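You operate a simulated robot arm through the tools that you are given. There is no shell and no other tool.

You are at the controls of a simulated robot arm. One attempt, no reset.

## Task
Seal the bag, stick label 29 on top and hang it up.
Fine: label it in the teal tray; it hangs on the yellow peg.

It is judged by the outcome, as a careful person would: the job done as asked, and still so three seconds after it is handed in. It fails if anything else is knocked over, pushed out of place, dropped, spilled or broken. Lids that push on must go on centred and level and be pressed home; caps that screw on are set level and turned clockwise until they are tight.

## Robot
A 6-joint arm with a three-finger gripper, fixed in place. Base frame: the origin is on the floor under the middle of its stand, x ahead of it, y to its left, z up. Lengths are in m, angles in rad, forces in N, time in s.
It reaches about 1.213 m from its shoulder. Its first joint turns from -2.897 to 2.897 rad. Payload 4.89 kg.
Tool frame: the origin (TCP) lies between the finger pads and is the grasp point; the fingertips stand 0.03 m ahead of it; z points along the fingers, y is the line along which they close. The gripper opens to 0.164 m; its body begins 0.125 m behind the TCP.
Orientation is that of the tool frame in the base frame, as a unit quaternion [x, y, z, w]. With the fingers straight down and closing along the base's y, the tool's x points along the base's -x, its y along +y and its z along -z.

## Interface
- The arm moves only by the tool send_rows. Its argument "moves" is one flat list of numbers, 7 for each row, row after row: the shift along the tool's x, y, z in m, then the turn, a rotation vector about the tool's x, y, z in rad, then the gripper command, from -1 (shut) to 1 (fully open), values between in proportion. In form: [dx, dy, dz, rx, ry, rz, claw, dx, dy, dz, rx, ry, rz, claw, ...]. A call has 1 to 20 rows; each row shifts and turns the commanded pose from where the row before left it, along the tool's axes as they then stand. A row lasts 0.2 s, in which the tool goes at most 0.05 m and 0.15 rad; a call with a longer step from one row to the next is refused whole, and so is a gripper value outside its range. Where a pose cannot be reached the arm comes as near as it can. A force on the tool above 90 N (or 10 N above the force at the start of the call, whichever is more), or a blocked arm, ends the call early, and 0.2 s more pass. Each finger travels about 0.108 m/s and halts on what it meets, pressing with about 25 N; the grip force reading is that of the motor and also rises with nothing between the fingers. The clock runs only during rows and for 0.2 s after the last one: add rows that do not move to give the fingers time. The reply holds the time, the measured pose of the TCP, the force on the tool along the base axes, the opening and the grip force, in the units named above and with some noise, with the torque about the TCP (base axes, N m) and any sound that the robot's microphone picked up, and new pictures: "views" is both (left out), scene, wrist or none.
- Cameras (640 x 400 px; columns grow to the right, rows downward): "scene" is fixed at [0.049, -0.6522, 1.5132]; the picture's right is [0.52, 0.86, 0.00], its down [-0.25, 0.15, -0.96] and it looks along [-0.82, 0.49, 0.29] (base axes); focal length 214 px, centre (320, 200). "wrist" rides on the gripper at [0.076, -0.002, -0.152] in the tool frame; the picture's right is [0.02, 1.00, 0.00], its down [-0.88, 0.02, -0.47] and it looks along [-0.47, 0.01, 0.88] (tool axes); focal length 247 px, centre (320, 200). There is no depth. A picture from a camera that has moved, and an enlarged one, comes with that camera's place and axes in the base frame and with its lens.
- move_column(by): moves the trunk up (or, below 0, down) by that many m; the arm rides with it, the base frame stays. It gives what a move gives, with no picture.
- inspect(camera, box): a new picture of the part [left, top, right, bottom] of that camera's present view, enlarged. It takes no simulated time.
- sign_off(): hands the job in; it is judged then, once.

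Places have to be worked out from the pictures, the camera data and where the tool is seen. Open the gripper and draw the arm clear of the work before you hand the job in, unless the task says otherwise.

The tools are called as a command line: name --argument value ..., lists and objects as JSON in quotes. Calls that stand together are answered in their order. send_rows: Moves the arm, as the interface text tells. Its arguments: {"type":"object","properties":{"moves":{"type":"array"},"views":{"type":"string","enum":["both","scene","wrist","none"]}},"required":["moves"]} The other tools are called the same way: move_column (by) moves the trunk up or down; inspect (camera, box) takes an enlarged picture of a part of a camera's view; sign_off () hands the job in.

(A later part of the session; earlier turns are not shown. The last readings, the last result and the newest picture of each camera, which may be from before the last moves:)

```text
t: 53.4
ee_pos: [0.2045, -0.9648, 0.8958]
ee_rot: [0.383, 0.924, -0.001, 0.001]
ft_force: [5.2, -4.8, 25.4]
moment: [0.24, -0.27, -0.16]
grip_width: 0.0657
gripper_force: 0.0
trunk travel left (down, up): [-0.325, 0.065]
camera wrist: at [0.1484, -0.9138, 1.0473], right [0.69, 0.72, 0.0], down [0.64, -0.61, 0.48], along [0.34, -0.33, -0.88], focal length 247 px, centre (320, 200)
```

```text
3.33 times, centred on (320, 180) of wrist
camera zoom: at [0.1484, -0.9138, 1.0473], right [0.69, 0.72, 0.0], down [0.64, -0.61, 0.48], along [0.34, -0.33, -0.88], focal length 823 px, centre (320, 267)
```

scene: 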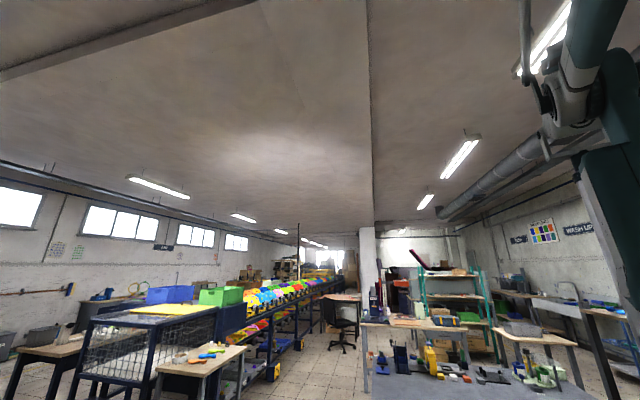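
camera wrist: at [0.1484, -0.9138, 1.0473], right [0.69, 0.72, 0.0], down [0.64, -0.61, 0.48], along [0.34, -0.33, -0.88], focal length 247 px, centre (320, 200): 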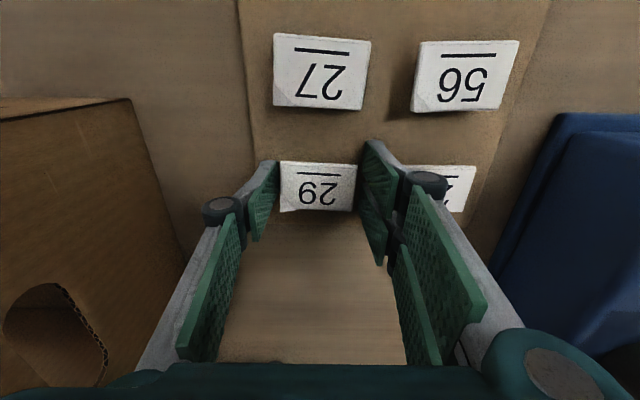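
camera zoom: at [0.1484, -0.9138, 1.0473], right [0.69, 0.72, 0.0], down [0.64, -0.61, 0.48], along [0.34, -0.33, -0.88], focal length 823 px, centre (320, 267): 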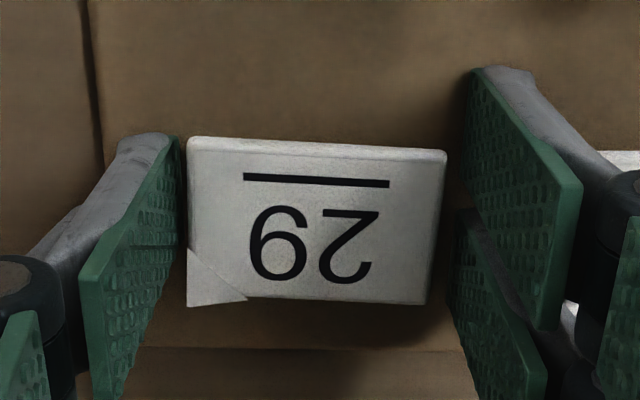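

Contact with the sheet at z≈0.8955 (25 N), and the label looks several mm thick. I lift 2 mm and close the fingers on its ends.

send_rows --moves '[0, 0, -0.0025, 0, 0, 0, -0.195, 0, 0, 0, 0, 0, 0, -0.25, 0, 0, 0, 0, 0, 0, -0.3, 0, 0, 0, 0, 0, 0, -0.4, 0, 0, 0, 0, 0, 0, -0.5, 0, 0, 0, 0, 0, 0, -0.5]' --views "wrist"

inspect --camera "wrist" --box '[240, 120, 400, 240]'

```text
t: 54.8
ee_pos: [0.2034, -0.9673, 0.8959]
ee_rot: [0.383, 0.924, 0.0, 0.001]
ft_force: [0.1, 2.6, 5.6]
moment: [0.16, 0.02, 0.01]
grip_width: 0.0533
gripper_force: 24.8
trunk travel left (down, up): [-0.325, 0.065]
camera wrist: at [0.1481, -0.9146, 1.0481], right [0.69, 0.72, 0.0], down [0.64, -0.61, 0.47], along [0.34, -0.33, -0.88], focal length 247 px, centre (320, 200)
```

wrist: 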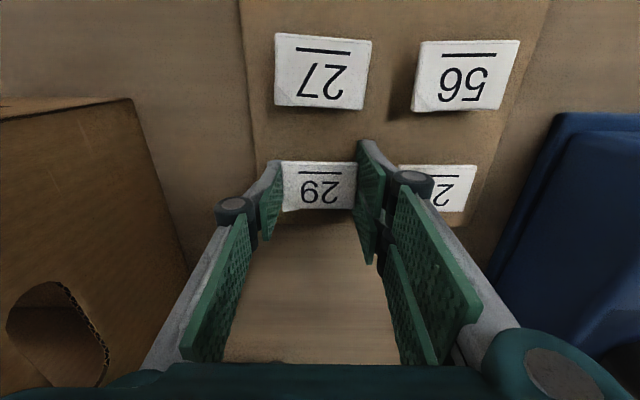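

```text
3.33 times, centred on (320, 180) of wrist
camera zoom: at [0.1481, -0.9146, 1.0481], right [0.69, 0.72, 0.0], down [0.64, -0.61, 0.47], along [0.34, -0.33, -0.88], focal length 823 px, centre (320, 267)
```

zoom: 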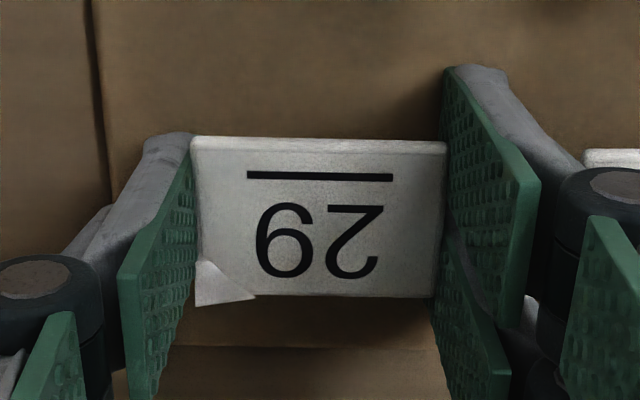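

The label is gripped at 53 mm with 25 N. I lift gently to peel it off the sheet.

send_rows --moves '[0, 0, -0.004, 0, 0, 0, -0.5, 0, 0, -0.006, 0, 0, 0, -0.5, 0, 0, -0.02, 0, 0, 0, -0.5, 0, 0, -0.03, 0, 0, 0, -0.5, 0, 0, 0, 0, 0, 0, -0.5]' --views "wrist"

inspect --camera "wrist" --box '[240, 120, 400, 240]'

```text
t: 56.0
ee_pos: [0.2049, -0.9669, 0.9554]
ee_rot: [0.382, 0.924, 0.001, 0.001]
ft_force: [-0.3, 1.2, -0.2]
moment: [-0.07, -0.03, -0.01]
grip_width: 0.0534
gripper_force: 25.2
trunk travel left (down, up): [-0.325, 0.065]
camera wrist: at [0.1485, -0.914, 1.1082], right [0.69, 0.72, 0.0], down [0.64, -0.61, 0.47], along [0.34, -0.33, -0.88], focal length 247 px, centre (320, 200)
```

wrist: 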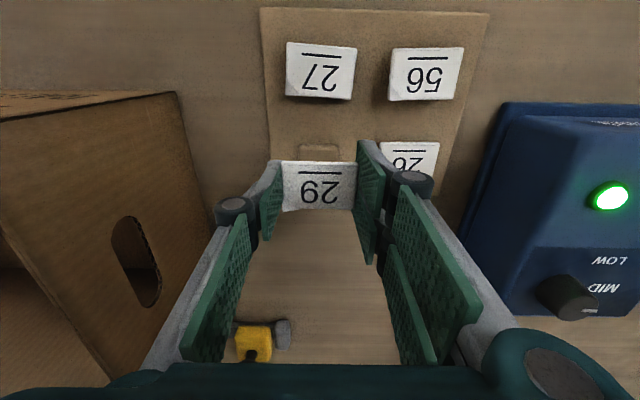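

```text
3.33 times, centred on (320, 180) of wrist
camera zoom: at [0.1485, -0.914, 1.1082], right [0.69, 0.72, 0.0], down [0.64, -0.61, 0.47], along [0.34, -0.33, -0.88], focal length 823 px, centre (320, 267)
```

zoom: 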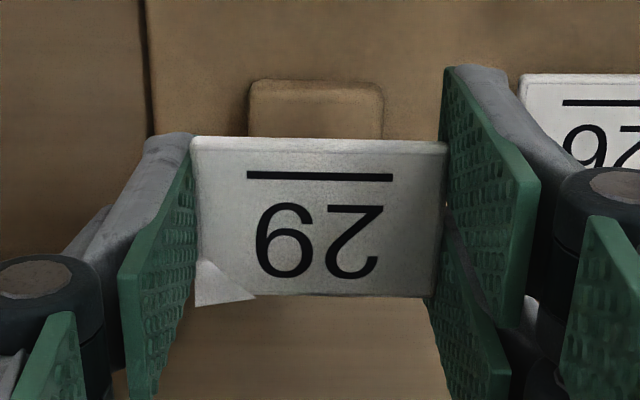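

The label came off; it had been resting on a small raised block, so my fingertips protrude several mm below its underside. I set it back on the block, re-grip it about 5 mm higher on the fingers, and lift again, so it can be pressed nearly flush later.

send_rows --moves '[0, 0, 0.03, 0, 0, 0, -0.5, 0, 0, 0.02, 0, 0, 0, -0.5, 0, 0, 0.008, 0, 0, 0, -0.5, 0, 0, 0, 0, 0, 0, -0.5]' --views "wrist"

inspect --camera "wrist" --box '[240, 120, 400, 240]'

```text
t: 57.0
ee_pos: [0.2049, -0.9664, 0.8975]
ee_rot: [0.382, 0.924, 0.0, 0.001]
ft_force: [0.3, 0.7, -0.7]
moment: [0.03, -0.01, -0.01]
grip_width: 0.0534
gripper_force: 25.0
trunk travel left (down, up): [-0.325, 0.065]
camera wrist: at [0.1486, -0.9143, 1.0494], right [0.69, 0.72, 0.0], down [0.64, -0.61, 0.47], along [0.34, -0.33, -0.88], focal length 247 px, centre (320, 200)
```

wrist: 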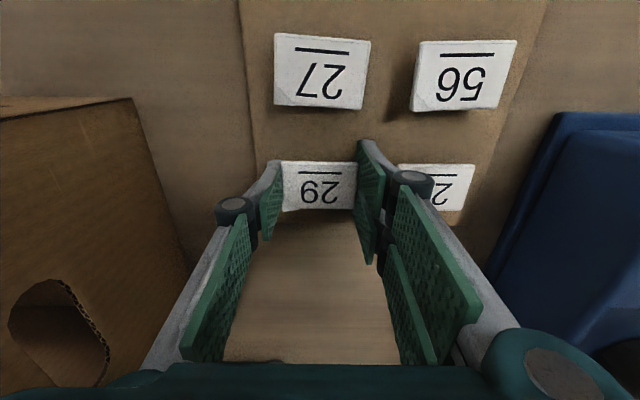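

```text
3.33 times, centred on (320, 180) of wrist
camera zoom: at [0.1486, -0.9143, 1.0494], right [0.69, 0.72, 0.0], down [0.64, -0.61, 0.47], along [0.34, -0.33, -0.88], focal length 823 px, centre (320, 267)
```

zoom: 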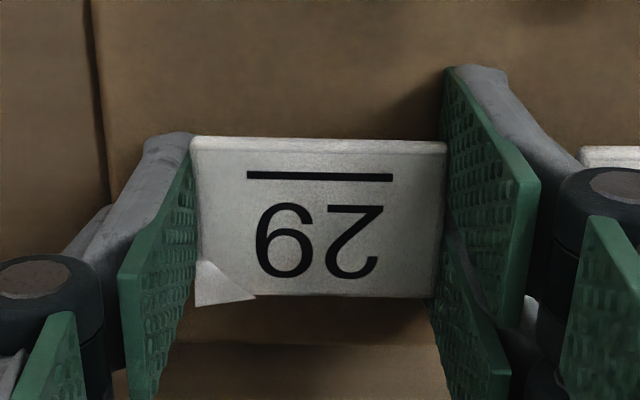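

It is back just above the block at z≈0.8975 with no contact yet. I lower 1 mm more and open the fingers slightly to set it down, then raise 4.5 mm.

send_rows --moves '[0, 0, 0.001, 0, 0, 0, -0.5, 0, 0, 0, 0, 0, 0, -0.33, 0, 0, 0, 0, 0, 0, -0.28, 0, 0, 0, 0, 0, 0, -0.22, 0, 0, 0, 0, 0, 0, -0.22, 0, 0, -0.0045, 0, 0, 0, -0.22, 0, 0, 0, 0, 0, 0, -0.22]' --views "wrist"

inspect --camera "wrist" --box '[240, 120, 400, 240]'

```text
t: 58.6
ee_pos: [0.2035, -0.9676, 0.9009]
ee_rot: [0.384, 0.924, 0.0, 0.0]
ft_force: [-0.9, 0.3, 0.8]
moment: [-0.01, 0.01, 0.03]
grip_width: 0.0638
gripper_force: 0.0
trunk travel left (down, up): [-0.325, 0.065]
camera wrist: at [0.1484, -0.9147, 1.0531], right [0.69, 0.72, 0.0], down [0.64, -0.61, 0.47], along [0.34, -0.33, -0.88], focal length 247 px, centre (320, 200)
```

wrist: 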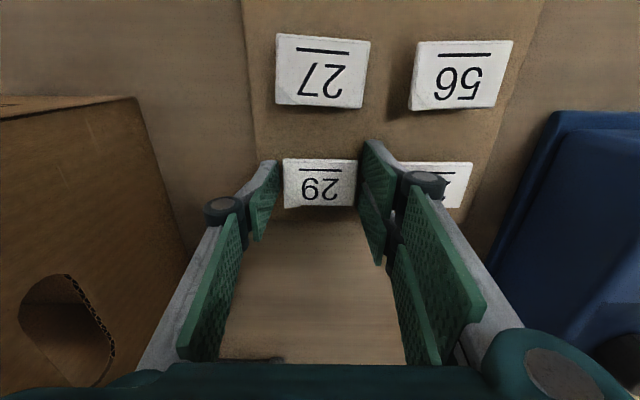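

```text
3.33 times, centred on (320, 180) of wrist
camera zoom: at [0.1484, -0.9147, 1.0531], right [0.69, 0.72, 0.0], down [0.64, -0.61, 0.47], along [0.34, -0.33, -0.88], focal length 823 px, centre (320, 267)
```

zoom: 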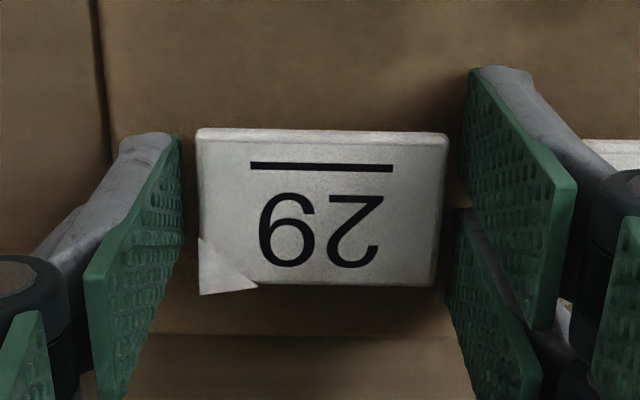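

The label rests on the block again and I'm 5 mm higher. I close on it.

send_rows --moves '[0, 0, 0, 0, 0, 0, -0.3, 0, 0, 0, 0, 0, 0, -0.4, 0, 0, 0, 0, 0, 0, -0.5, 0, 0, 0, 0, 0, 0, -0.5, 0, 0, -0.01, 0, 0, 0, -0.5, 0, 0, -0.03, 0, 0, 0, -0.5, 0, 0, 0, 0, 0, 0, -0.5]' --views "wrist"

inspect --camera "wrist" --box '[240, 120, 400, 240]'

```text
t: 60.2
ee_pos: [0.2041, -0.9662, 0.9426]
ee_rot: [0.383, 0.924, 0.001, 0.0]
ft_force: [-0.5, 1.1, 1.0]
moment: [-0.04, 0.01, 0.01]
grip_width: 0.0535
gripper_force: 24.8
trunk travel left (down, up): [-0.325, 0.065]
camera wrist: at [0.1483, -0.914, 1.0939], right [0.69, 0.72, 0.0], down [0.64, -0.61, 0.47], along [0.34, -0.33, -0.88], focal length 247 px, centre (320, 200)
```

wrist: 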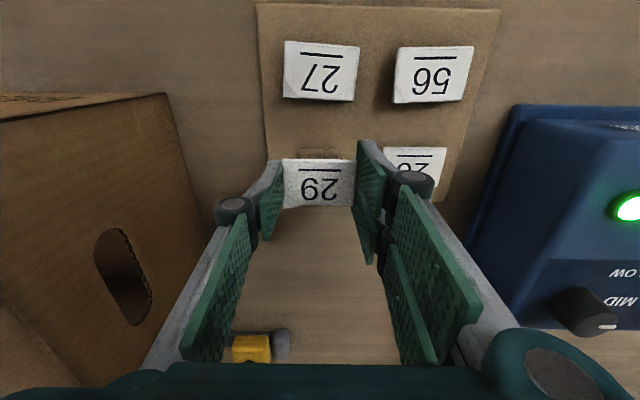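

```text
3.33 times, centred on (320, 180) of wrist
camera zoom: at [0.1483, -0.914, 1.0939], right [0.69, 0.72, 0.0], down [0.64, -0.61, 0.47], along [0.34, -0.33, -0.88], focal length 823 px, centre (320, 267)
```

zoom: 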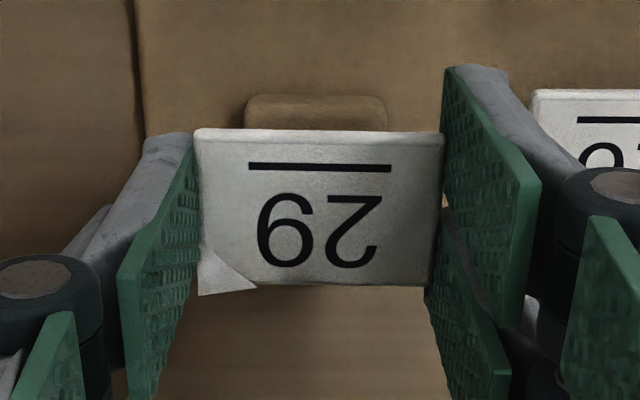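

The label is gripped at 53.5 mm, now closer to the fingertips. I lift and carry it left above the sealer toward the tray.

send_rows --moves '[0, 0, -0.044, 0, 0, 0, -0.5, 0, 0, -0.044, 0, 0, 0, -0.5, 0, 0, -0.044, 0, 0, 0, -0.5, 0, 0, -0.044, 0, 0, 0, -0.5, 0, 0, -0.044, 0, 0, 0, -0.5, 0, 0, -0.044, 0, 0, 0, -0.5, 0, 0.049, 0, 0, 0, 0, -0.5, 0, 0.049, 0, 0, 0, 0, -0.5, 0, 0.049, 0, 0, 0, 0, -0.5, 0, 0.049, 0, 0, 0, 0, -0.5, 0, 0.049, 0, 0, 0, 0, -0.5, 0, 0.049, 0, 0, 0, 0, -0.5, 0, 0.049, 0, 0, 0, 0, -0.5, 0, 0.049, 0, 0, 0, 0, -0.5, 0, 0.049, 0, 0, 0, 0, -0.5, 0, 0.049, 0, 0, 0, 0, -0.5, 0, 0.049, 0, 0, 0, 0, -0.5, 0, 0.049, 0, 0, 0, 0, -0.5, 0, 0.049, 0, 0, 0, 0, -0.5, 0, 0.049, 0, 0, 0, 0, -0.5]' --views "wrist"

```text
t: 64.4
ee_pos: [0.6867, -0.4804, 1.2056]
ee_rot: [0.383, 0.924, -0.001, 0.001]
ft_force: [-0.2, -0.8, 0.6]
moment: [0.08, -0.05, -0.04]
grip_width: 0.0536
gripper_force: 24.5
trunk travel left (down, up): [-0.325, 0.065]
camera wrist: at [0.6311, -0.4282, 1.3581], right [0.69, 0.72, 0.0], down [0.64, -0.61, 0.47], along [0.34, -0.33, -0.88], focal length 247 px, centre (320, 200)
```

wrist: 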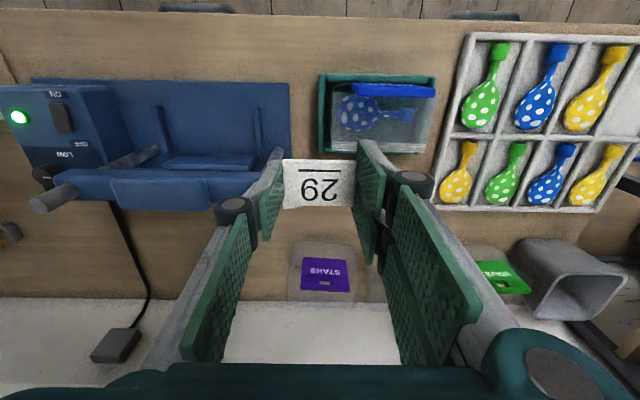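

The label is still held flat. I zoom on the bag in the tray to measure its top surface from here.

inspect --camera "wrist" --box '[310, 60, 450, 165]'

```text
3.81 times, centred on (380, 112) of wrist
camera zoom: at [0.6311, -0.4282, 1.3581], right [0.69, 0.72, 0.0], down [0.64, -0.61, 0.47], along [0.34, -0.33, -0.88], focal length 941 px, centre (91, 533)
```

zoom: 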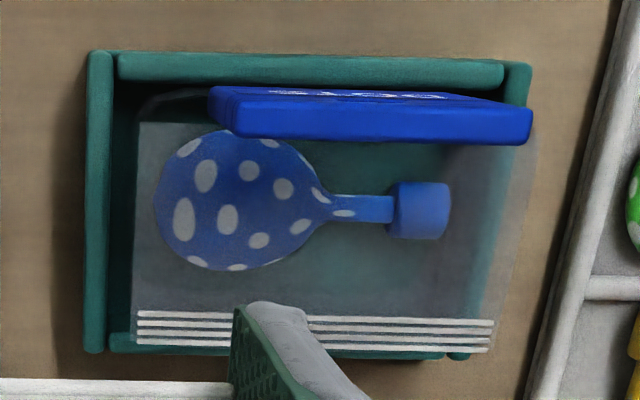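

The bag's top film is at z≈0.955, free from the card back (f≈0.781) to the weld (f≈0.854), centred at l≈0.242. I move the label over f≈0.823, l≈0.242 and lower to about 4 cm above the film.

send_rows --moves '[0.0012, 0.0485, 0, 0, 0, 0, -0.5, 0.0012, 0.0485, 0, 0, 0, 0, -0.5, 0, 0, 0.046, 0, 0, 0, -0.5, 0, 0, 0.046, 0, 0, 0, -0.5, 0, 0, 0.046, 0, 0, 0, -0.5, 0, 0, 0.046, 0, 0, 0, -0.5, 0, 0, 0, 0, 0, 0, -0.5]' --views "wrist"

inspect --camera "wrist" --box '[220, 90, 420, 230]'

```text
t: 66.0
ee_pos: [0.7557, -0.4111, 1.0195]
ee_rot: [0.383, 0.924, 0.0, 0.001]
ft_force: [-0.8, -0.3, -0.9]
moment: [0.0, 0.14, -0.02]
grip_width: 0.0535
gripper_force: 25.2
trunk travel left (down, up): [-0.325, 0.065]
camera wrist: at [0.6996, -0.3589, 1.1719], right [0.69, 0.72, 0.0], down [0.64, -0.61, 0.47], along [0.34, -0.33, -0.88], focal length 247 px, centre (320, 200)
```

wrist: 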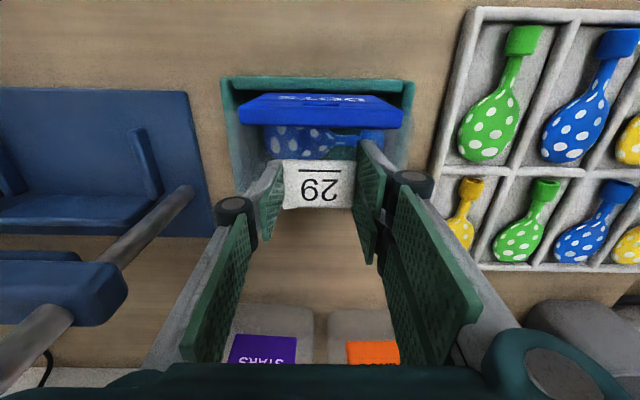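

```text
2.86 times, centred on (320, 160) of wrist
camera zoom: at [0.6996, -0.3589, 1.1719], right [0.69, 0.72, 0.0], down [0.64, -0.61, 0.47], along [0.34, -0.33, -0.88], focal length 706 px, centre (320, 314)
```

zoom: 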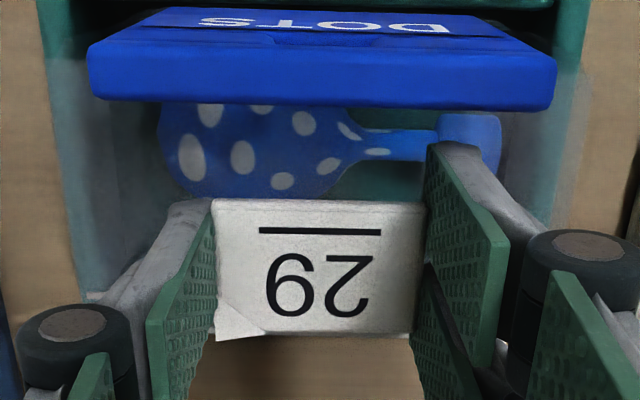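

The label hangs over the film, clear of the card by about 1 cm. I lower toward the film, slowly at the end to feel contact.

send_rows --moves '[0.003, 0, 0.02, 0, 0, 0, -0.5, 0, 0, 0.01, 0, 0, 0, -0.5, 0, 0, 0.003, 0, 0, 0, -0.5, 0, 0, 0, 0, 0, 0, -0.5, 0, 0, 0.002, 0, 0, 0, -0.5, 0, 0, 0, 0, 0, 0, -0.5]' --views "wrist"

inspect --camera "wrist" --box '[220, 90, 420, 230]'

```text
t: 67.4
ee_pos: [0.7529, -0.4089, 0.9892]
ee_rot: [0.383, 0.924, 0.0, 0.001]
ft_force: [8.5, -4.2, 60.5]
moment: [0.36, -0.41, 0.28]
grip_width: 0.0535
gripper_force: 24.6
trunk travel left (down, up): [-0.325, 0.065]
camera wrist: at [0.6962, -0.3562, 1.1406], right [0.69, 0.72, 0.0], down [0.64, -0.61, 0.48], along [0.34, -0.33, -0.88], focal length 247 px, centre (320, 200)
```

wrist: 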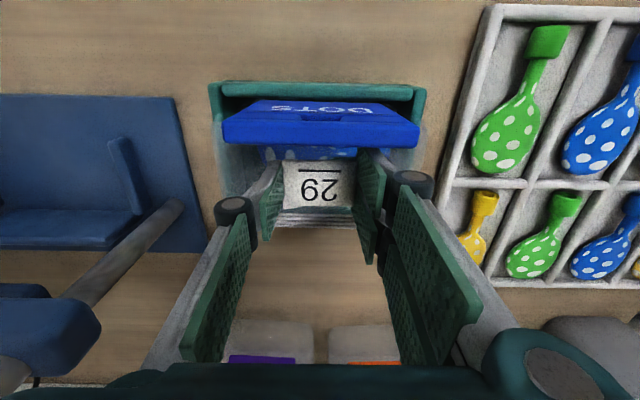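

```text
2.86 times, centred on (320, 160) of wrist
camera zoom: at [0.6962, -0.3562, 1.1406], right [0.69, 0.72, 0.0], down [0.64, -0.61, 0.48], along [0.34, -0.33, -0.88], focal length 706 px, centre (320, 314)
```

zoom: 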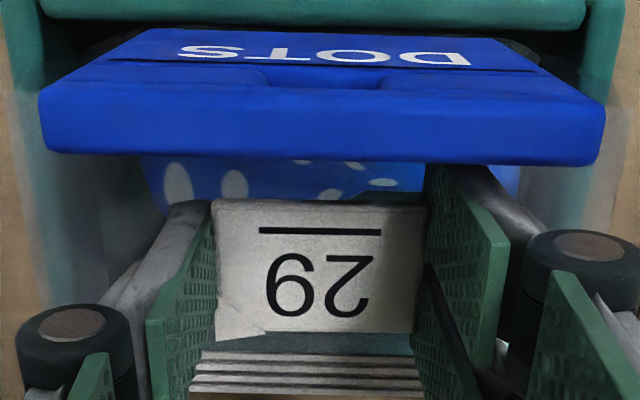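

Contact: 60 N up at z≈0.989, so tips and label are down on the film. I ease off 4 mm to relieve the load before releasing.

send_rows --moves '[0, 0, -0.004, 0, 0, 0, -0.5, 0, 0, 0, 0, 0, 0, -0.5]' --views "none"

```text
t: 68.0
ee_pos: [0.7525, -0.4093, 0.989]
ee_rot: [0.383, 0.924, 0.0, 0.001]
ft_force: [-1.5, 1.0, 4.6]
moment: [0.06, 0.03, 0.01]
grip_width: 0.0535
gripper_force: 24.9
trunk travel left (down, up): [-0.325, 0.065]
```

Only about 5 N remains. I open the fingers a little to release the label onto the film.

send_rows --moves '[0, 0, 0, 0, 0, 0, -0.33, 0, 0, 0, 0, 0, 0, -0.28, 0, 0, 0, 0, 0, 0, -0.22, 0, 0, 0, 0, 0, 0, -0.18, 0, 0, 0, 0, 0, 0, -0.18]' --views "wrist"

inspect --camera "wrist" --box '[220, 90, 420, 230]'

```text
t: 69.2
ee_pos: [0.7513, -0.409, 0.9899]
ee_rot: [0.383, 0.924, 0.0, 0.001]
ft_force: [0.3, 0.3, -0.3]
moment: [0.0, -0.01, -0.02]
grip_width: 0.0672
gripper_force: 0.0
trunk travel left (down, up): [-0.325, 0.065]
camera wrist: at [0.6976, -0.3567, 1.1424], right [0.69, 0.72, 0.0], down [0.64, -0.61, 0.47], along [0.34, -0.33, -0.88], focal length 247 px, centre (320, 200)
```

wrist: 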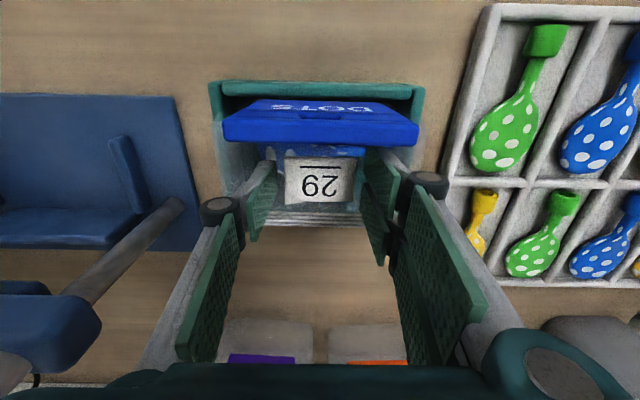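

```text
2.86 times, centred on (320, 160) of wrist
camera zoom: at [0.6976, -0.3567, 1.1424], right [0.69, 0.72, 0.0], down [0.64, -0.61, 0.47], along [0.34, -0.33, -0.88], focal length 706 px, centre (320, 314)
```

zoom: 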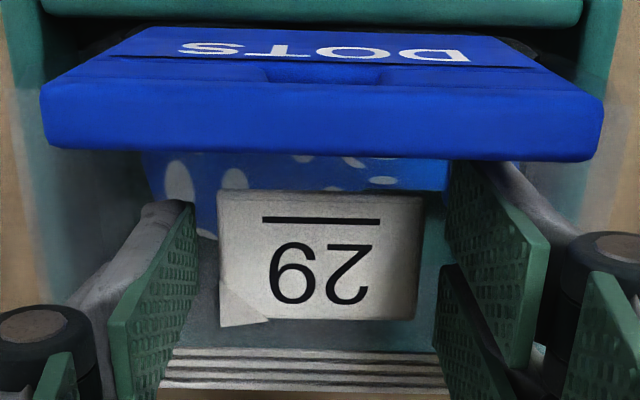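

The label lies flat on the bag's top film, between the card and the weld. I raise clear, close the fingers, and then press it down.

send_rows --moves '[0, 0, -0.02, 0, 0, 0, -0.18, 0, 0, -0.03, 0, 0, 0, -0.18, 0, 0, -0.04, 0, 0, 0, -0.18, 0, 0, 0, 0, 0, 0, -1, 0, 0, 0, 0, 0, 0, -1, 0, 0, 0, 0, 0, 0, -1]' --views "wrist"

inspect --camera "wrist" --box '[220, 60, 420, 200]'

```text
t: 70.6
ee_pos: [0.7519, -0.4077, 1.0807]
ee_rot: [0.383, 0.924, 0.0, 0.002]
ft_force: [0.5, -0.4, -0.1]
moment: [0.02, 0.04, -0.02]
grip_width: 0.0
gripper_force: 25.3
trunk travel left (down, up): [-0.325, 0.065]
camera wrist: at [0.6972, -0.356, 1.2321], right [0.69, 0.72, 0.0], down [0.64, -0.61, 0.47], along [0.34, -0.33, -0.88], focal length 247 px, centre (320, 200)
```

wrist: 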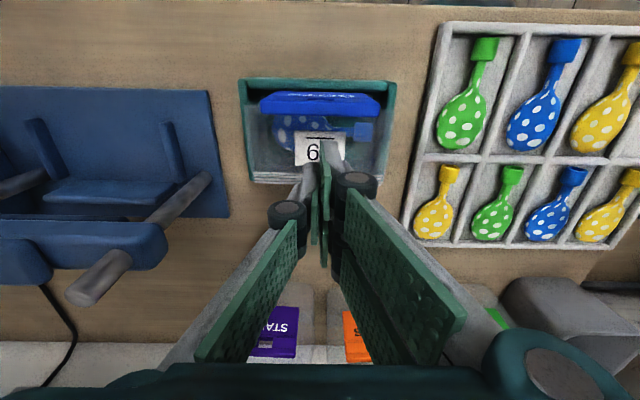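

```text
2.86 times, centred on (320, 130) of wrist
camera zoom: at [0.6972, -0.356, 1.2321], right [0.69, 0.72, 0.0], down [0.64, -0.61, 0.47], along [0.34, -0.33, -0.88], focal length 706 px, centre (320, 400)
```

zoom: 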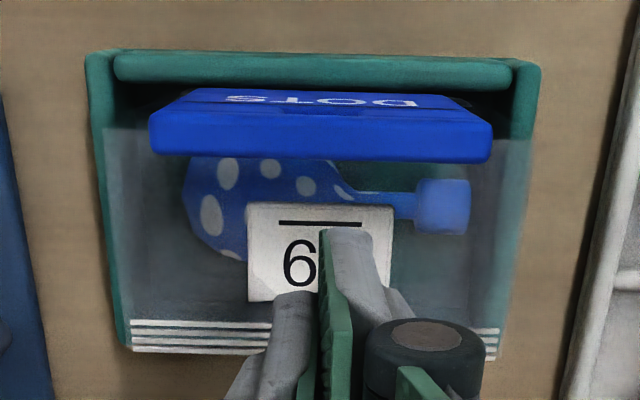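

Label 29 sits at f≈0.824, l≈0.242 on the film. I press it with the closed fingertips, stepping down gently.

send_rows --moves '[-0.0035, 0, 0.04, 0, 0, 0, -1, 0, 0, 0.04, 0, 0, 0, -1, 0, 0, 0.006, 0, 0, 0, -1, 0, 0, 0.003, 0, 0, 0, -1, 0, 0, 0, 0, 0, 0, -1]' --views "none"

```text
t: 71.8
ee_pos: [0.7543, -0.4104, 0.9912]
ee_rot: [0.383, 0.924, 0.0, 0.0]
ft_force: [0.3, 0.6, -0.5]
moment: [-0.02, -0.05, 0.01]
grip_width: 0.006
gripper_force: 25.2
trunk travel left (down, up): [-0.325, 0.065]
```

The fingers show a slight spread, but there is no force yet. I step down further.

send_rows --moves '[0, 0, 0.002, 0, 0, 0, -1, 0, 0, 0, 0, 0, 0, -1, 0, 0, 0.002, 0, 0, 0, -1, 0, 0, 0, 0, 0, 0, -1]' --views "wrist"

```text
t: 72.8
ee_pos: [0.7546, -0.4105, 0.9898]
ee_rot: [0.382, 0.924, -0.001, 0.002]
ft_force: [5.8, -1.6, 46.3]
moment: [0.03, -0.16, 0.0]
grip_width: 0.0059
gripper_force: 24.5
trunk travel left (down, up): [-0.325, 0.065]
camera wrist: at [0.699, -0.3585, 1.1414], right [0.69, 0.72, 0.0], down [0.64, -0.61, 0.48], along [0.34, -0.33, -0.88], focal length 247 px, centre (320, 200)
```

wrist: 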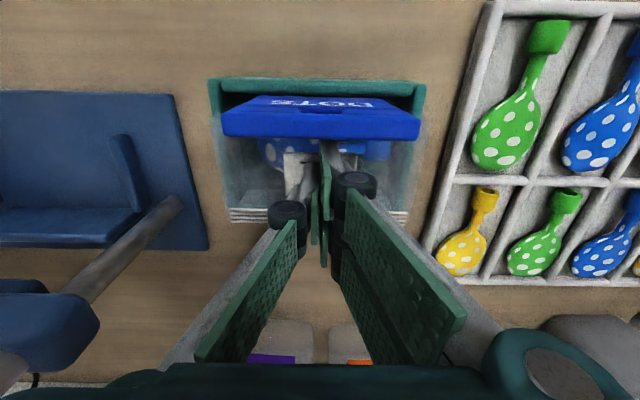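

The label is pressed with about 46 N. I hold briefly, then lift straight up and check that it stays.

send_rows --moves '[0, 0, 0, 0, 0, 0, -1, 0, 0, 0, 0, 0, 0, -1, 0, 0, 0, 0, 0, 0, -1, 0, 0, -0.004, 0, 0, 0, -1, 0, 0, -0.03, 0, 0, 0, -1, 0, 0, -0.045, 0, 0, 0, -1, 0, 0, -0.045, 0, 0, 0, -1, 0.045, 0, 0, 0, 0, 0, -1, 0.045, 0, 0, 0, 0, 0, -1, 0, 0, 0, 0, 0, 0, -1]' --views "wrist"

inspect --camera "wrist" --box '[220, 70, 420, 210]'

```text
t: 75.0
ee_pos: [0.6897, -0.3472, 1.112]
ee_rot: [0.382, 0.924, -0.001, 0.002]
ft_force: [-0.9, 0.7, 0.2]
moment: [-0.15, -0.17, 0.0]
grip_width: 0.0
gripper_force: 25.1
trunk travel left (down, up): [-0.325, 0.065]
camera wrist: at [0.6348, -0.2947, 1.2638], right [0.69, 0.72, 0.0], down [0.64, -0.61, 0.48], along [0.34, -0.33, -0.88], focal length 247 px, centre (320, 200)
```

wrist: 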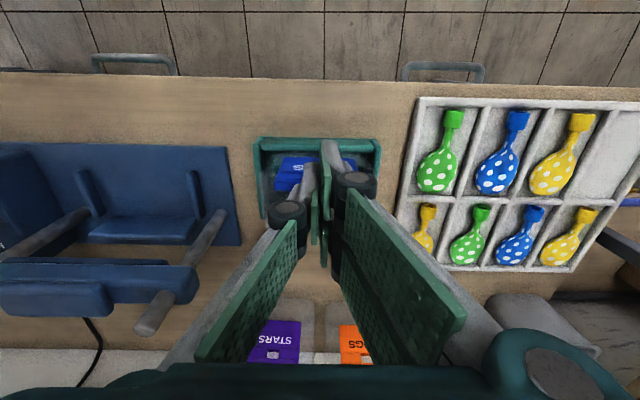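

```text
2.86 times, centred on (320, 140) of wrist
camera zoom: at [0.6348, -0.2947, 1.2638], right [0.69, 0.72, 0.0], down [0.64, -0.61, 0.48], along [0.34, -0.33, -0.88], focal length 706 px, centre (320, 371)
```

zoom: 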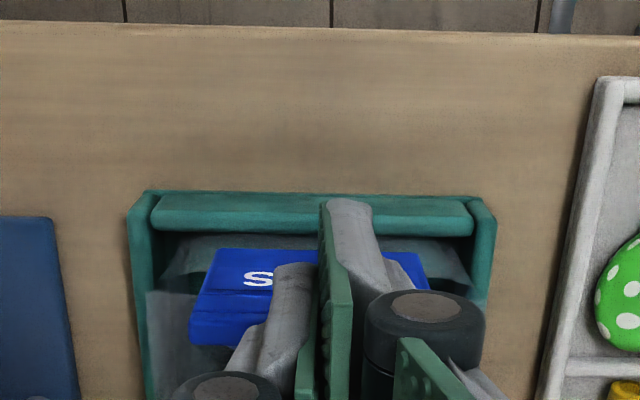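

I now go and measure the yellow peg precisely: raise, open the fingers, travel right to l≈-0.3 and tilt to look at the panel.

send_rows --moves '[0, 0, -0.045, 0, 0, 0, 1, 0, 0, -0.045, 0, 0, 0, 1, 0, 0, -0.045, 0, 0, 0, 1, 0, 0, -0.045, 0, 0, 0, 1, 0, 0, -0.045, 0, 0, 0, 1, 0, -0.049, 0, 0, 0, 0, 1, 0, -0.049, 0, 0, 0, 0, 1, 0, -0.049, 0, 0, 0, 0, 1, 0, -0.049, 0, 0, 0, 0, 1, 0, -0.049, 0, 0, 0, 0, 1, 0, -0.049, 0, 0, 0, 0, 1, 0, -0.049, 0, 0, 0, 0, 1, 0, -0.049, 0, 0, 0, 0, 1]' --views "wrist"

```text
t: 77.8
ee_pos: [0.4151, -0.6235, 1.3359]
ee_rot: [0.382, 0.924, -0.001, 0.001]
ft_force: [0.5, 0.8, -0.3]
moment: [-0.12, 0.05, -0.03]
grip_width: 0.1641
gripper_force: 0.1
trunk travel left (down, up): [-0.325, 0.065]
camera wrist: at [0.3595, -0.5722, 1.4886], right [0.69, 0.72, 0.0], down [0.64, -0.61, 0.47], along [0.34, -0.33, -0.88], focal length 247 px, centre (320, 200)
```

wrist: 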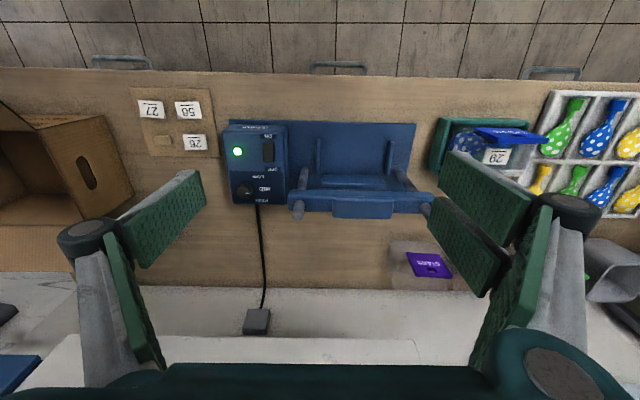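

The card in the tray looks slightly askew in this view. I zoom in to check the bag and label.

inspect --camera "wrist" --box '[420, 100, 560, 190]'

```text
4.44 times, centred on (490, 145) of wrist
camera zoom: at [0.3595, -0.5722, 1.4886], right [0.69, 0.72, 0.0], down [0.64, -0.61, 0.47], along [0.34, -0.33, -0.88], focal length 1098 px, centre (-436, 444)
```

zoom: 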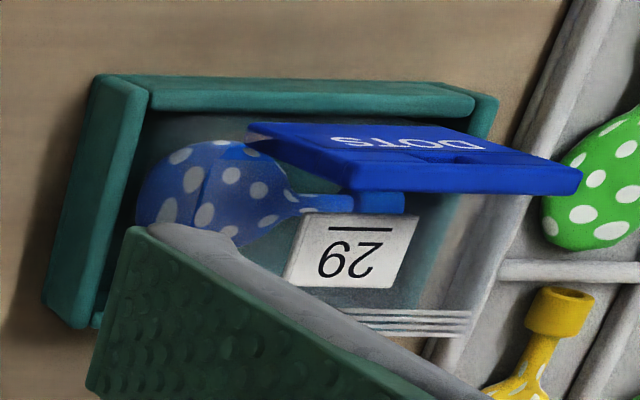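

That was only perspective; the label is in place. I move on to l≈-0.30 and tilt to view the yellow peg.

send_rows --moves '[0, -0.049, 0, 0, 0, 0, 1, 0, -0.049, 0, 0, 0, 0, 1, 0, -0.049, 0, 0, 0, 0, 1, 0, 0, -0.045, 0, 0, 0, 1, 0, 0, -0.045, 0, 0, 0, 1, 0, 0, -0.03, 0, -0.1, 0, 1, 0, 0, 0, 0, -0.1, 0, 1, 0, 0, 0, 0, -0.1, 0, 1, 0, 0, 0, 0, -0.1, 0, 1, 0, 0, 0, 0, -0.1, 0, 1, 0, 0, 0, 0, 0, 0, 1]' --views "wrist"

inspect --camera "wrist" --box '[200, 180, 440, 340]'

```text
t: 80.2
ee_pos: [0.3088, -0.7275, 1.4557]
ee_rot: [0.37, 0.895, -0.095, 0.231]
ft_force: [-0.7, 0.4, -0.2]
moment: [-0.11, -0.05, 0.0]
grip_width: 0.1644
gripper_force: 0.1
trunk travel left (down, up): [-0.325, 0.065]
camera wrist: at [0.209, -0.6306, 1.5531], right [0.69, 0.72, -0.01], down [0.4, -0.37, 0.84], along [0.6, -0.59, -0.54], focal length 247 px, centre (320, 200)
```

wrist: 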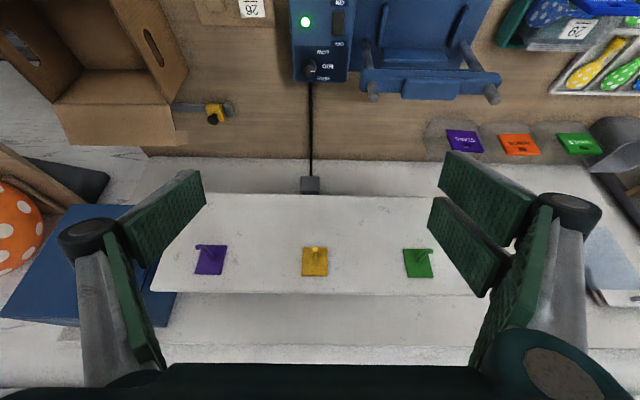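

```text
2.50 times, centred on (320, 260) of wrist
camera zoom: at [0.209, -0.6306, 1.5531], right [0.69, 0.72, -0.01], down [0.4, -0.37, 0.84], along [0.6, -0.59, -0.54], focal length 617 px, centre (320, 50)
```

zoom: 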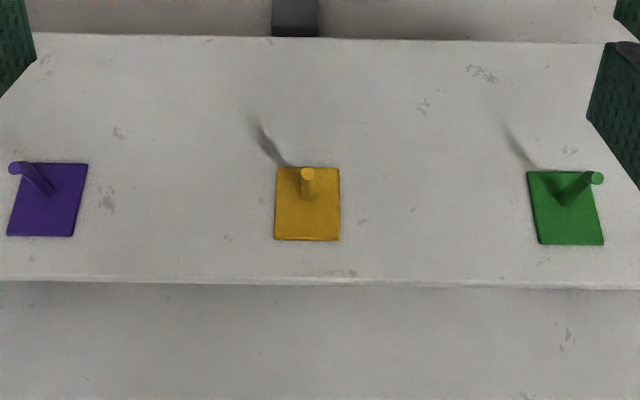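

The pegs stick out about 7 cm from the panel (root f≈1.155, z≈1.353; tip f≈1.082, z≈1.359), tilted slightly up, with the yellow one at l≈-0.302. I approach at a safe distance to test the reach and look closer.

send_rows --moves '[-0.0405, 0, 0.0129, 0, 0, 0, 1, -0.0405, 0, 0.0129, 0, 0, 0, 1, -0.0405, 0, 0.0129, 0, 0, 0, 1, -0.0405, 0, 0.0129, 0, 0, 0, 1, -0.0405, 0, 0.0129, 0, 0, 0, 1, -0.0405, 0, 0.0129, 0, 0, 0, 1, 0, 0, 0, 0, 0, 0, 1]' --views "wrist"

inspect --camera "wrist" --box '[240, 80, 400, 200]'

```text
t: 81.8
ee_pos: [0.4902, -0.9075, 1.504]
ee_rot: [0.37, 0.895, -0.096, 0.228]
ft_force: [1.5, -1.1, -0.5]
moment: [0.1, 0.08, -0.05]
grip_width: 0.1641
gripper_force: 0.0
trunk travel left (down, up): [-0.325, 0.065]
camera wrist: at [0.3894, -0.8098, 1.6013], right [0.69, 0.72, -0.01], down [0.4, -0.37, 0.84], along [0.6, -0.58, -0.55], focal length 247 px, centre (320, 200)
```

wrist: 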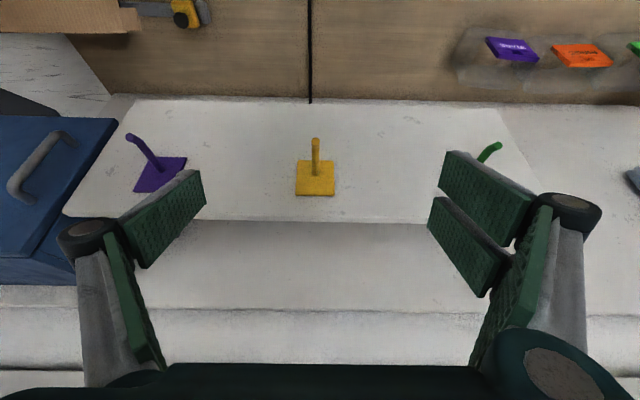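

```text
3.33 times, centred on (320, 140) of wrist
camera zoom: at [0.3894, -0.8098, 1.6013], right [0.69, 0.72, -0.01], down [0.4, -0.37, 0.84], along [0.6, -0.58, -0.55], focal length 823 px, centre (320, 400)
```

zoom: 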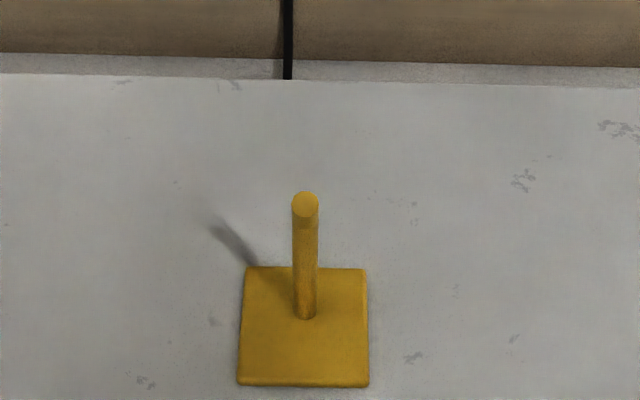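

Reach is fine, and the yellow peg axis is at l≈-0.3025 with its tip near f≈1.077, z≈1.36 and a 1 cm diameter. I go back over the tray, keeping the tilt, to re-grasp the labelled bag.

send_rows --moves '[0.0447, 0, -0.0016, 0, 0, 0, 1, 0.0447, 0, -0.0016, 0, 0, 0, 1, 0.0447, 0, -0.0016, 0, 0, 0, 1, 0.0447, 0, -0.0016, 0, 0, 0, 1, 0.0447, 0, -0.0016, 0, 0, 0, 1, 0, 0.049, 0, 0, 0, 0, 1, 0, 0.049, 0, 0, 0, 0, 1, 0, 0.049, 0, 0, 0, 0, 1, 0, 0.049, 0, 0, 0, 0, 1, 0, 0.049, 0, 0, 0, 0, 1, 0, 0.049, 0, 0, 0, 0, 1, 0, 0.049, 0, 0, 0, 0, 1, 0, 0.049, 0, 0, 0, 0, 1, 0, 0.049, 0, 0, 0, 0, 1, 0, 0.049, 0, 0, 0, 0, 1, 0, 0.049, 0, 0, 0, 0, 1]' --views "wrist"

```text
t: 85.2
ee_pos: [0.7264, -0.3835, 1.4042]
ee_rot: [0.37, 0.895, -0.096, 0.23]
ft_force: [-1.0, -0.1, -0.3]
moment: [0.09, -0.03, 0.05]
grip_width: 0.1641
gripper_force: 0.1
trunk travel left (down, up): [-0.325, 0.065]
camera wrist: at [0.6259, -0.2857, 1.5011], right [0.69, 0.72, -0.01], down [0.4, -0.37, 0.84], along [0.6, -0.59, -0.54], focal length 247 px, centre (320, 200)
```

wrist: 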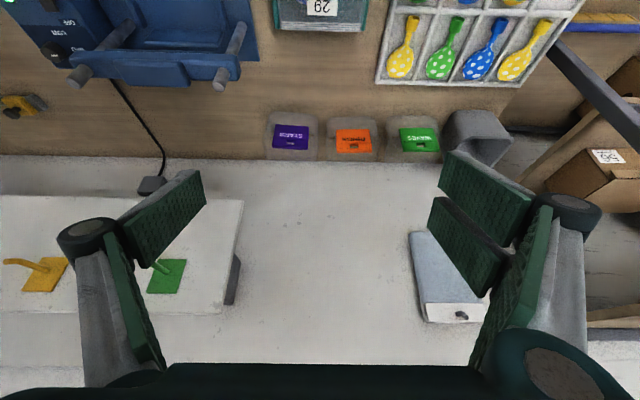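

I'm above the tray column. I lower to z≈1.10 and check the card position.

send_rows --moves '[0.0249, 0, 0.0434, 0, 0, 0, 1, 0.0249, 0, 0.0434, 0, 0, 0, 1, 0.0249, 0, 0.0434, 0, 0, 0, 1, 0.0249, 0, 0.0434, 0, 0, 0, 1, 0.0249, 0, 0.0434, 0, 0, 0, 1, 0.0249, 0, 0.0434, 0, 0, 0, 1, 0, 0, 0, 0, 0, 0, 1]' --views "wrist"

inspect --camera "wrist" --box '[220, 20, 420, 160]'

```text
t: 86.8
ee_pos: [0.7238, -0.3778, 1.1033]
ee_rot: [0.371, 0.895, -0.095, 0.229]
ft_force: [1.9, -0.7, -0.9]
moment: [0.04, 0.11, -0.02]
grip_width: 0.1638
gripper_force: 0.1
trunk travel left (down, up): [-0.325, 0.065]
camera wrist: at [0.6238, -0.2822, 1.1999], right [0.69, 0.72, -0.01], down [0.4, -0.37, 0.84], along [0.6, -0.59, -0.55], focal length 247 px, centre (320, 200)
```

wrist: 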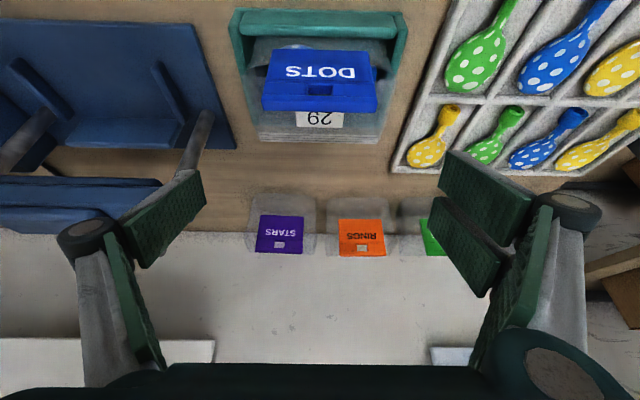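

```text
2.86 times, centred on (320, 90) of wrist
camera zoom: at [0.6238, -0.2822, 1.1999], right [0.69, 0.72, -0.01], down [0.4, -0.37, 0.84], along [0.6, -0.59, -0.55], focal length 706 px, centre (320, 514)
```

zoom: 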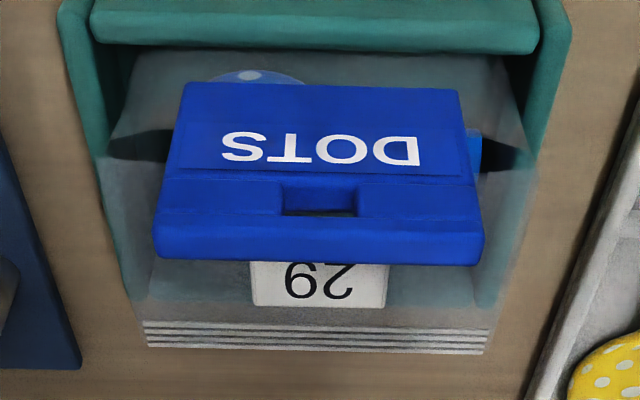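

The card is at f≈0.770–0.787, l centre≈0.241. I descend with the fingers open, straddling its sides, to z≈0.985.

send_rows --moves '[0.0179, -0.0008, 0.0351, 0, 0, 0, 1, 0.0179, -0.0008, 0.0351, 0, 0, 0, 1, 0.0179, -0.0008, 0.0351, 0, 0, 0, 1, 0, 0, 0, 0, 0, 0, 1]' --views "wrist"

```text
t: 87.8
ee_pos: [0.724, -0.3841, 0.9861]
ee_rot: [0.37, 0.896, -0.094, 0.229]
ft_force: [0.7, -0.5, -0.8]
moment: [0.04, 0.09, -0.01]
grip_width: 0.1637
gripper_force: 0.1
trunk travel left (down, up): [-0.325, 0.065]
camera wrist: at [0.6236, -0.2863, 1.0825], right [0.69, 0.72, -0.01], down [0.4, -0.37, 0.84], along [0.6, -0.59, -0.55], focal length 247 px, centre (320, 200)
```

wrist: 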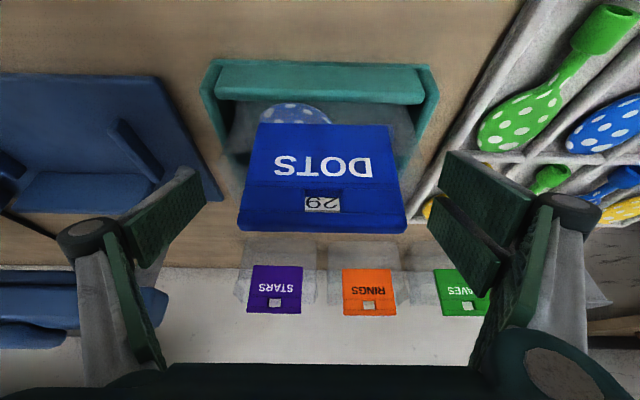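

The card is centred between the fingers and I can see through the hang hole. I zoom to measure the hole before closing.

inspect --camera "wrist" --box '[225, 110, 425, 245]'

inspect --camera "wrist" --box '[280, 170, 370, 240]'

```text
2.96 times, centred on (325, 178) of wrist
camera zoom: at [0.6236, -0.2863, 1.0825], right [0.69, 0.72, -0.01], down [0.4, -0.37, 0.84], along [0.6, -0.59, -0.55], focal length 732 px, centre (305, 267)
```

zoom: 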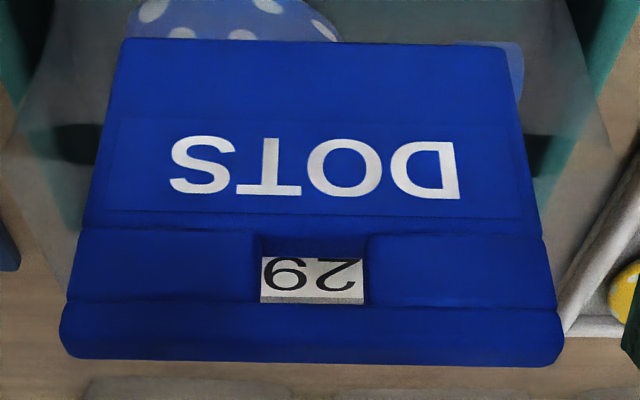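

```text
5.71 times, centred on (325, 205) of wrist
camera zoom: at [0.6236, -0.2863, 1.0825], right [0.69, 0.72, -0.01], down [0.4, -0.37, 0.84], along [0.6, -0.59, -0.55], focal length 1411 px, centre (291, 171)
```

zoom: 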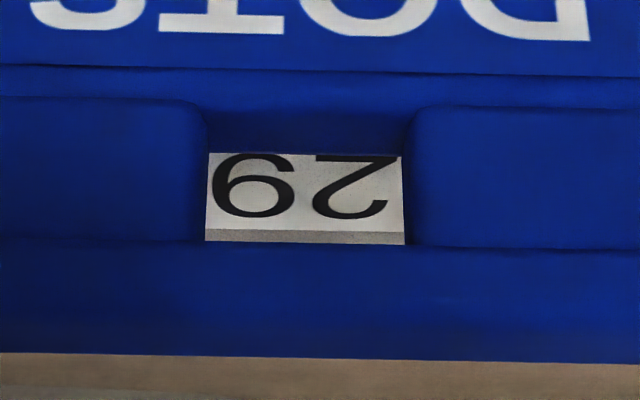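

The slot measures about 21 mm wide and 20 mm high, spanning roughly TCP+3 mm to TCP+23 mm in height. I close the fingers on the card's side edges.

send_rows --moves '[0, 0, 0, 0, 0, 0, 0.4, 0, 0, 0, 0, 0, 0, 0.25, 0, 0, 0, 0, 0, 0, 0.15, 0, 0, 0, 0, 0, 0, -1, 0, 0, 0, 0, 0, 0, -1, 0, 0, 0, 0, 0, 0, -1]' --views "wrist"

inspect --camera "wrist" --box '[225, 110, 425, 245]'

```text
t: 89.2
ee_pos: [0.7216, -0.3819, 0.9876]
ee_rot: [0.371, 0.895, -0.096, 0.23]
ft_force: [-22.4, 4.3, 32.5]
moment: [0.88, -0.02, 0.57]
grip_width: 0.0989
gripper_force: 25.2
trunk travel left (down, up): [-0.325, 0.065]
camera wrist: at [0.6214, -0.2853, 1.0845], right [0.69, 0.72, -0.01], down [0.4, -0.37, 0.84], along [0.6, -0.59, -0.54], focal length 247 px, centre (320, 200)
```

wrist: 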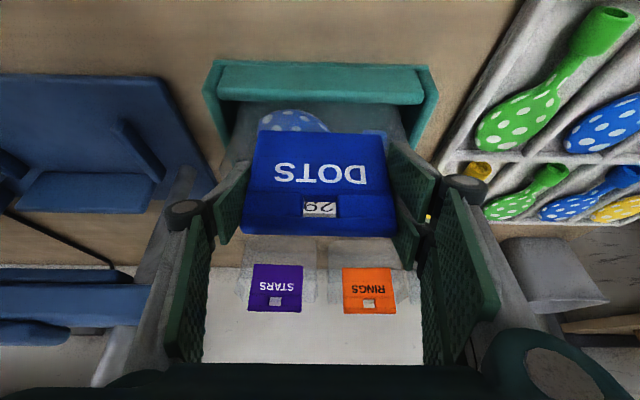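

```text
2.96 times, centred on (325, 178) of wrist
camera zoom: at [0.6214, -0.2853, 1.0845], right [0.69, 0.72, -0.01], down [0.4, -0.37, 0.84], along [0.6, -0.59, -0.54], focal length 732 px, centre (305, 267)
```

zoom: 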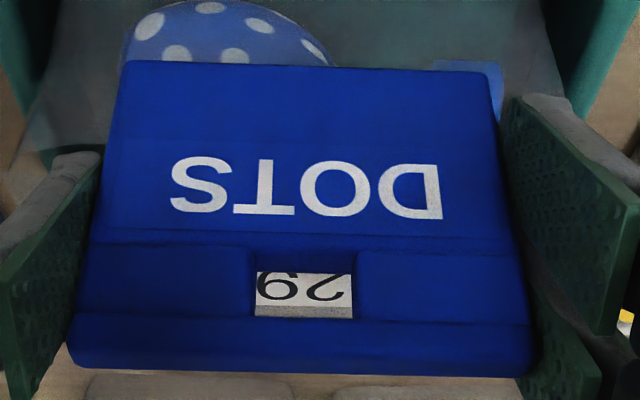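

The card is held (0.099 m, 25 N), but there is a residual push of about 30 N, so something is slightly loaded. I lift gently a couple of centimetres and check.

send_rows --moves '[-0.0019, 0, -0.0035, 0, 0, 0, -1, -0.0029, 0, -0.0053, 0, 0, 0, -1, -0.0048, 0, -0.0088, 0, 0, 0, -1, 0, 0, 0, 0, 0, 0, -1]' --views "wrist"

inspect --camera "wrist" --box '[225, 110, 425, 245]'

```text
t: 90.2
ee_pos: [0.7231, -0.3829, 1.0066]
ee_rot: [0.371, 0.895, -0.095, 0.23]
ft_force: [-0.3, -0.3, -0.4]
moment: [0.01, 0.0, 0.02]
grip_width: 0.099
gripper_force: 24.9
trunk travel left (down, up): [-0.325, 0.065]
camera wrist: at [0.6231, -0.2858, 1.1029], right [0.69, 0.72, -0.01], down [0.4, -0.37, 0.84], along [0.6, -0.59, -0.54], focal length 247 px, centre (320, 200)
```

wrist: 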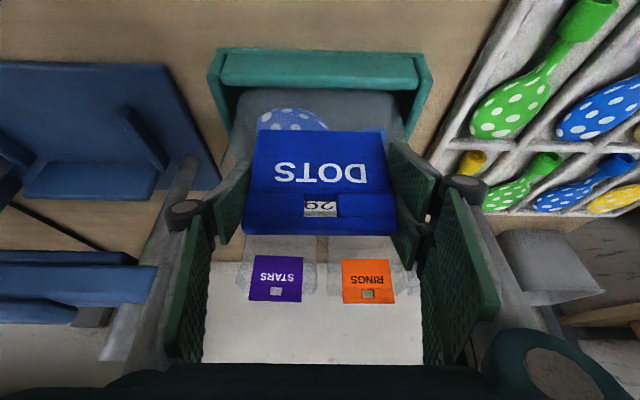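

```text
2.96 times, centred on (325, 178) of wrist
camera zoom: at [0.6231, -0.2858, 1.1029], right [0.69, 0.72, -0.01], down [0.4, -0.37, 0.84], along [0.6, -0.59, -0.54], focal length 732 px, centre (305, 267)
```

zoom: 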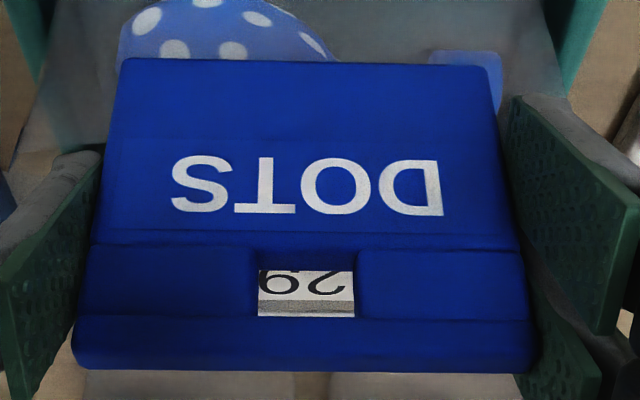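

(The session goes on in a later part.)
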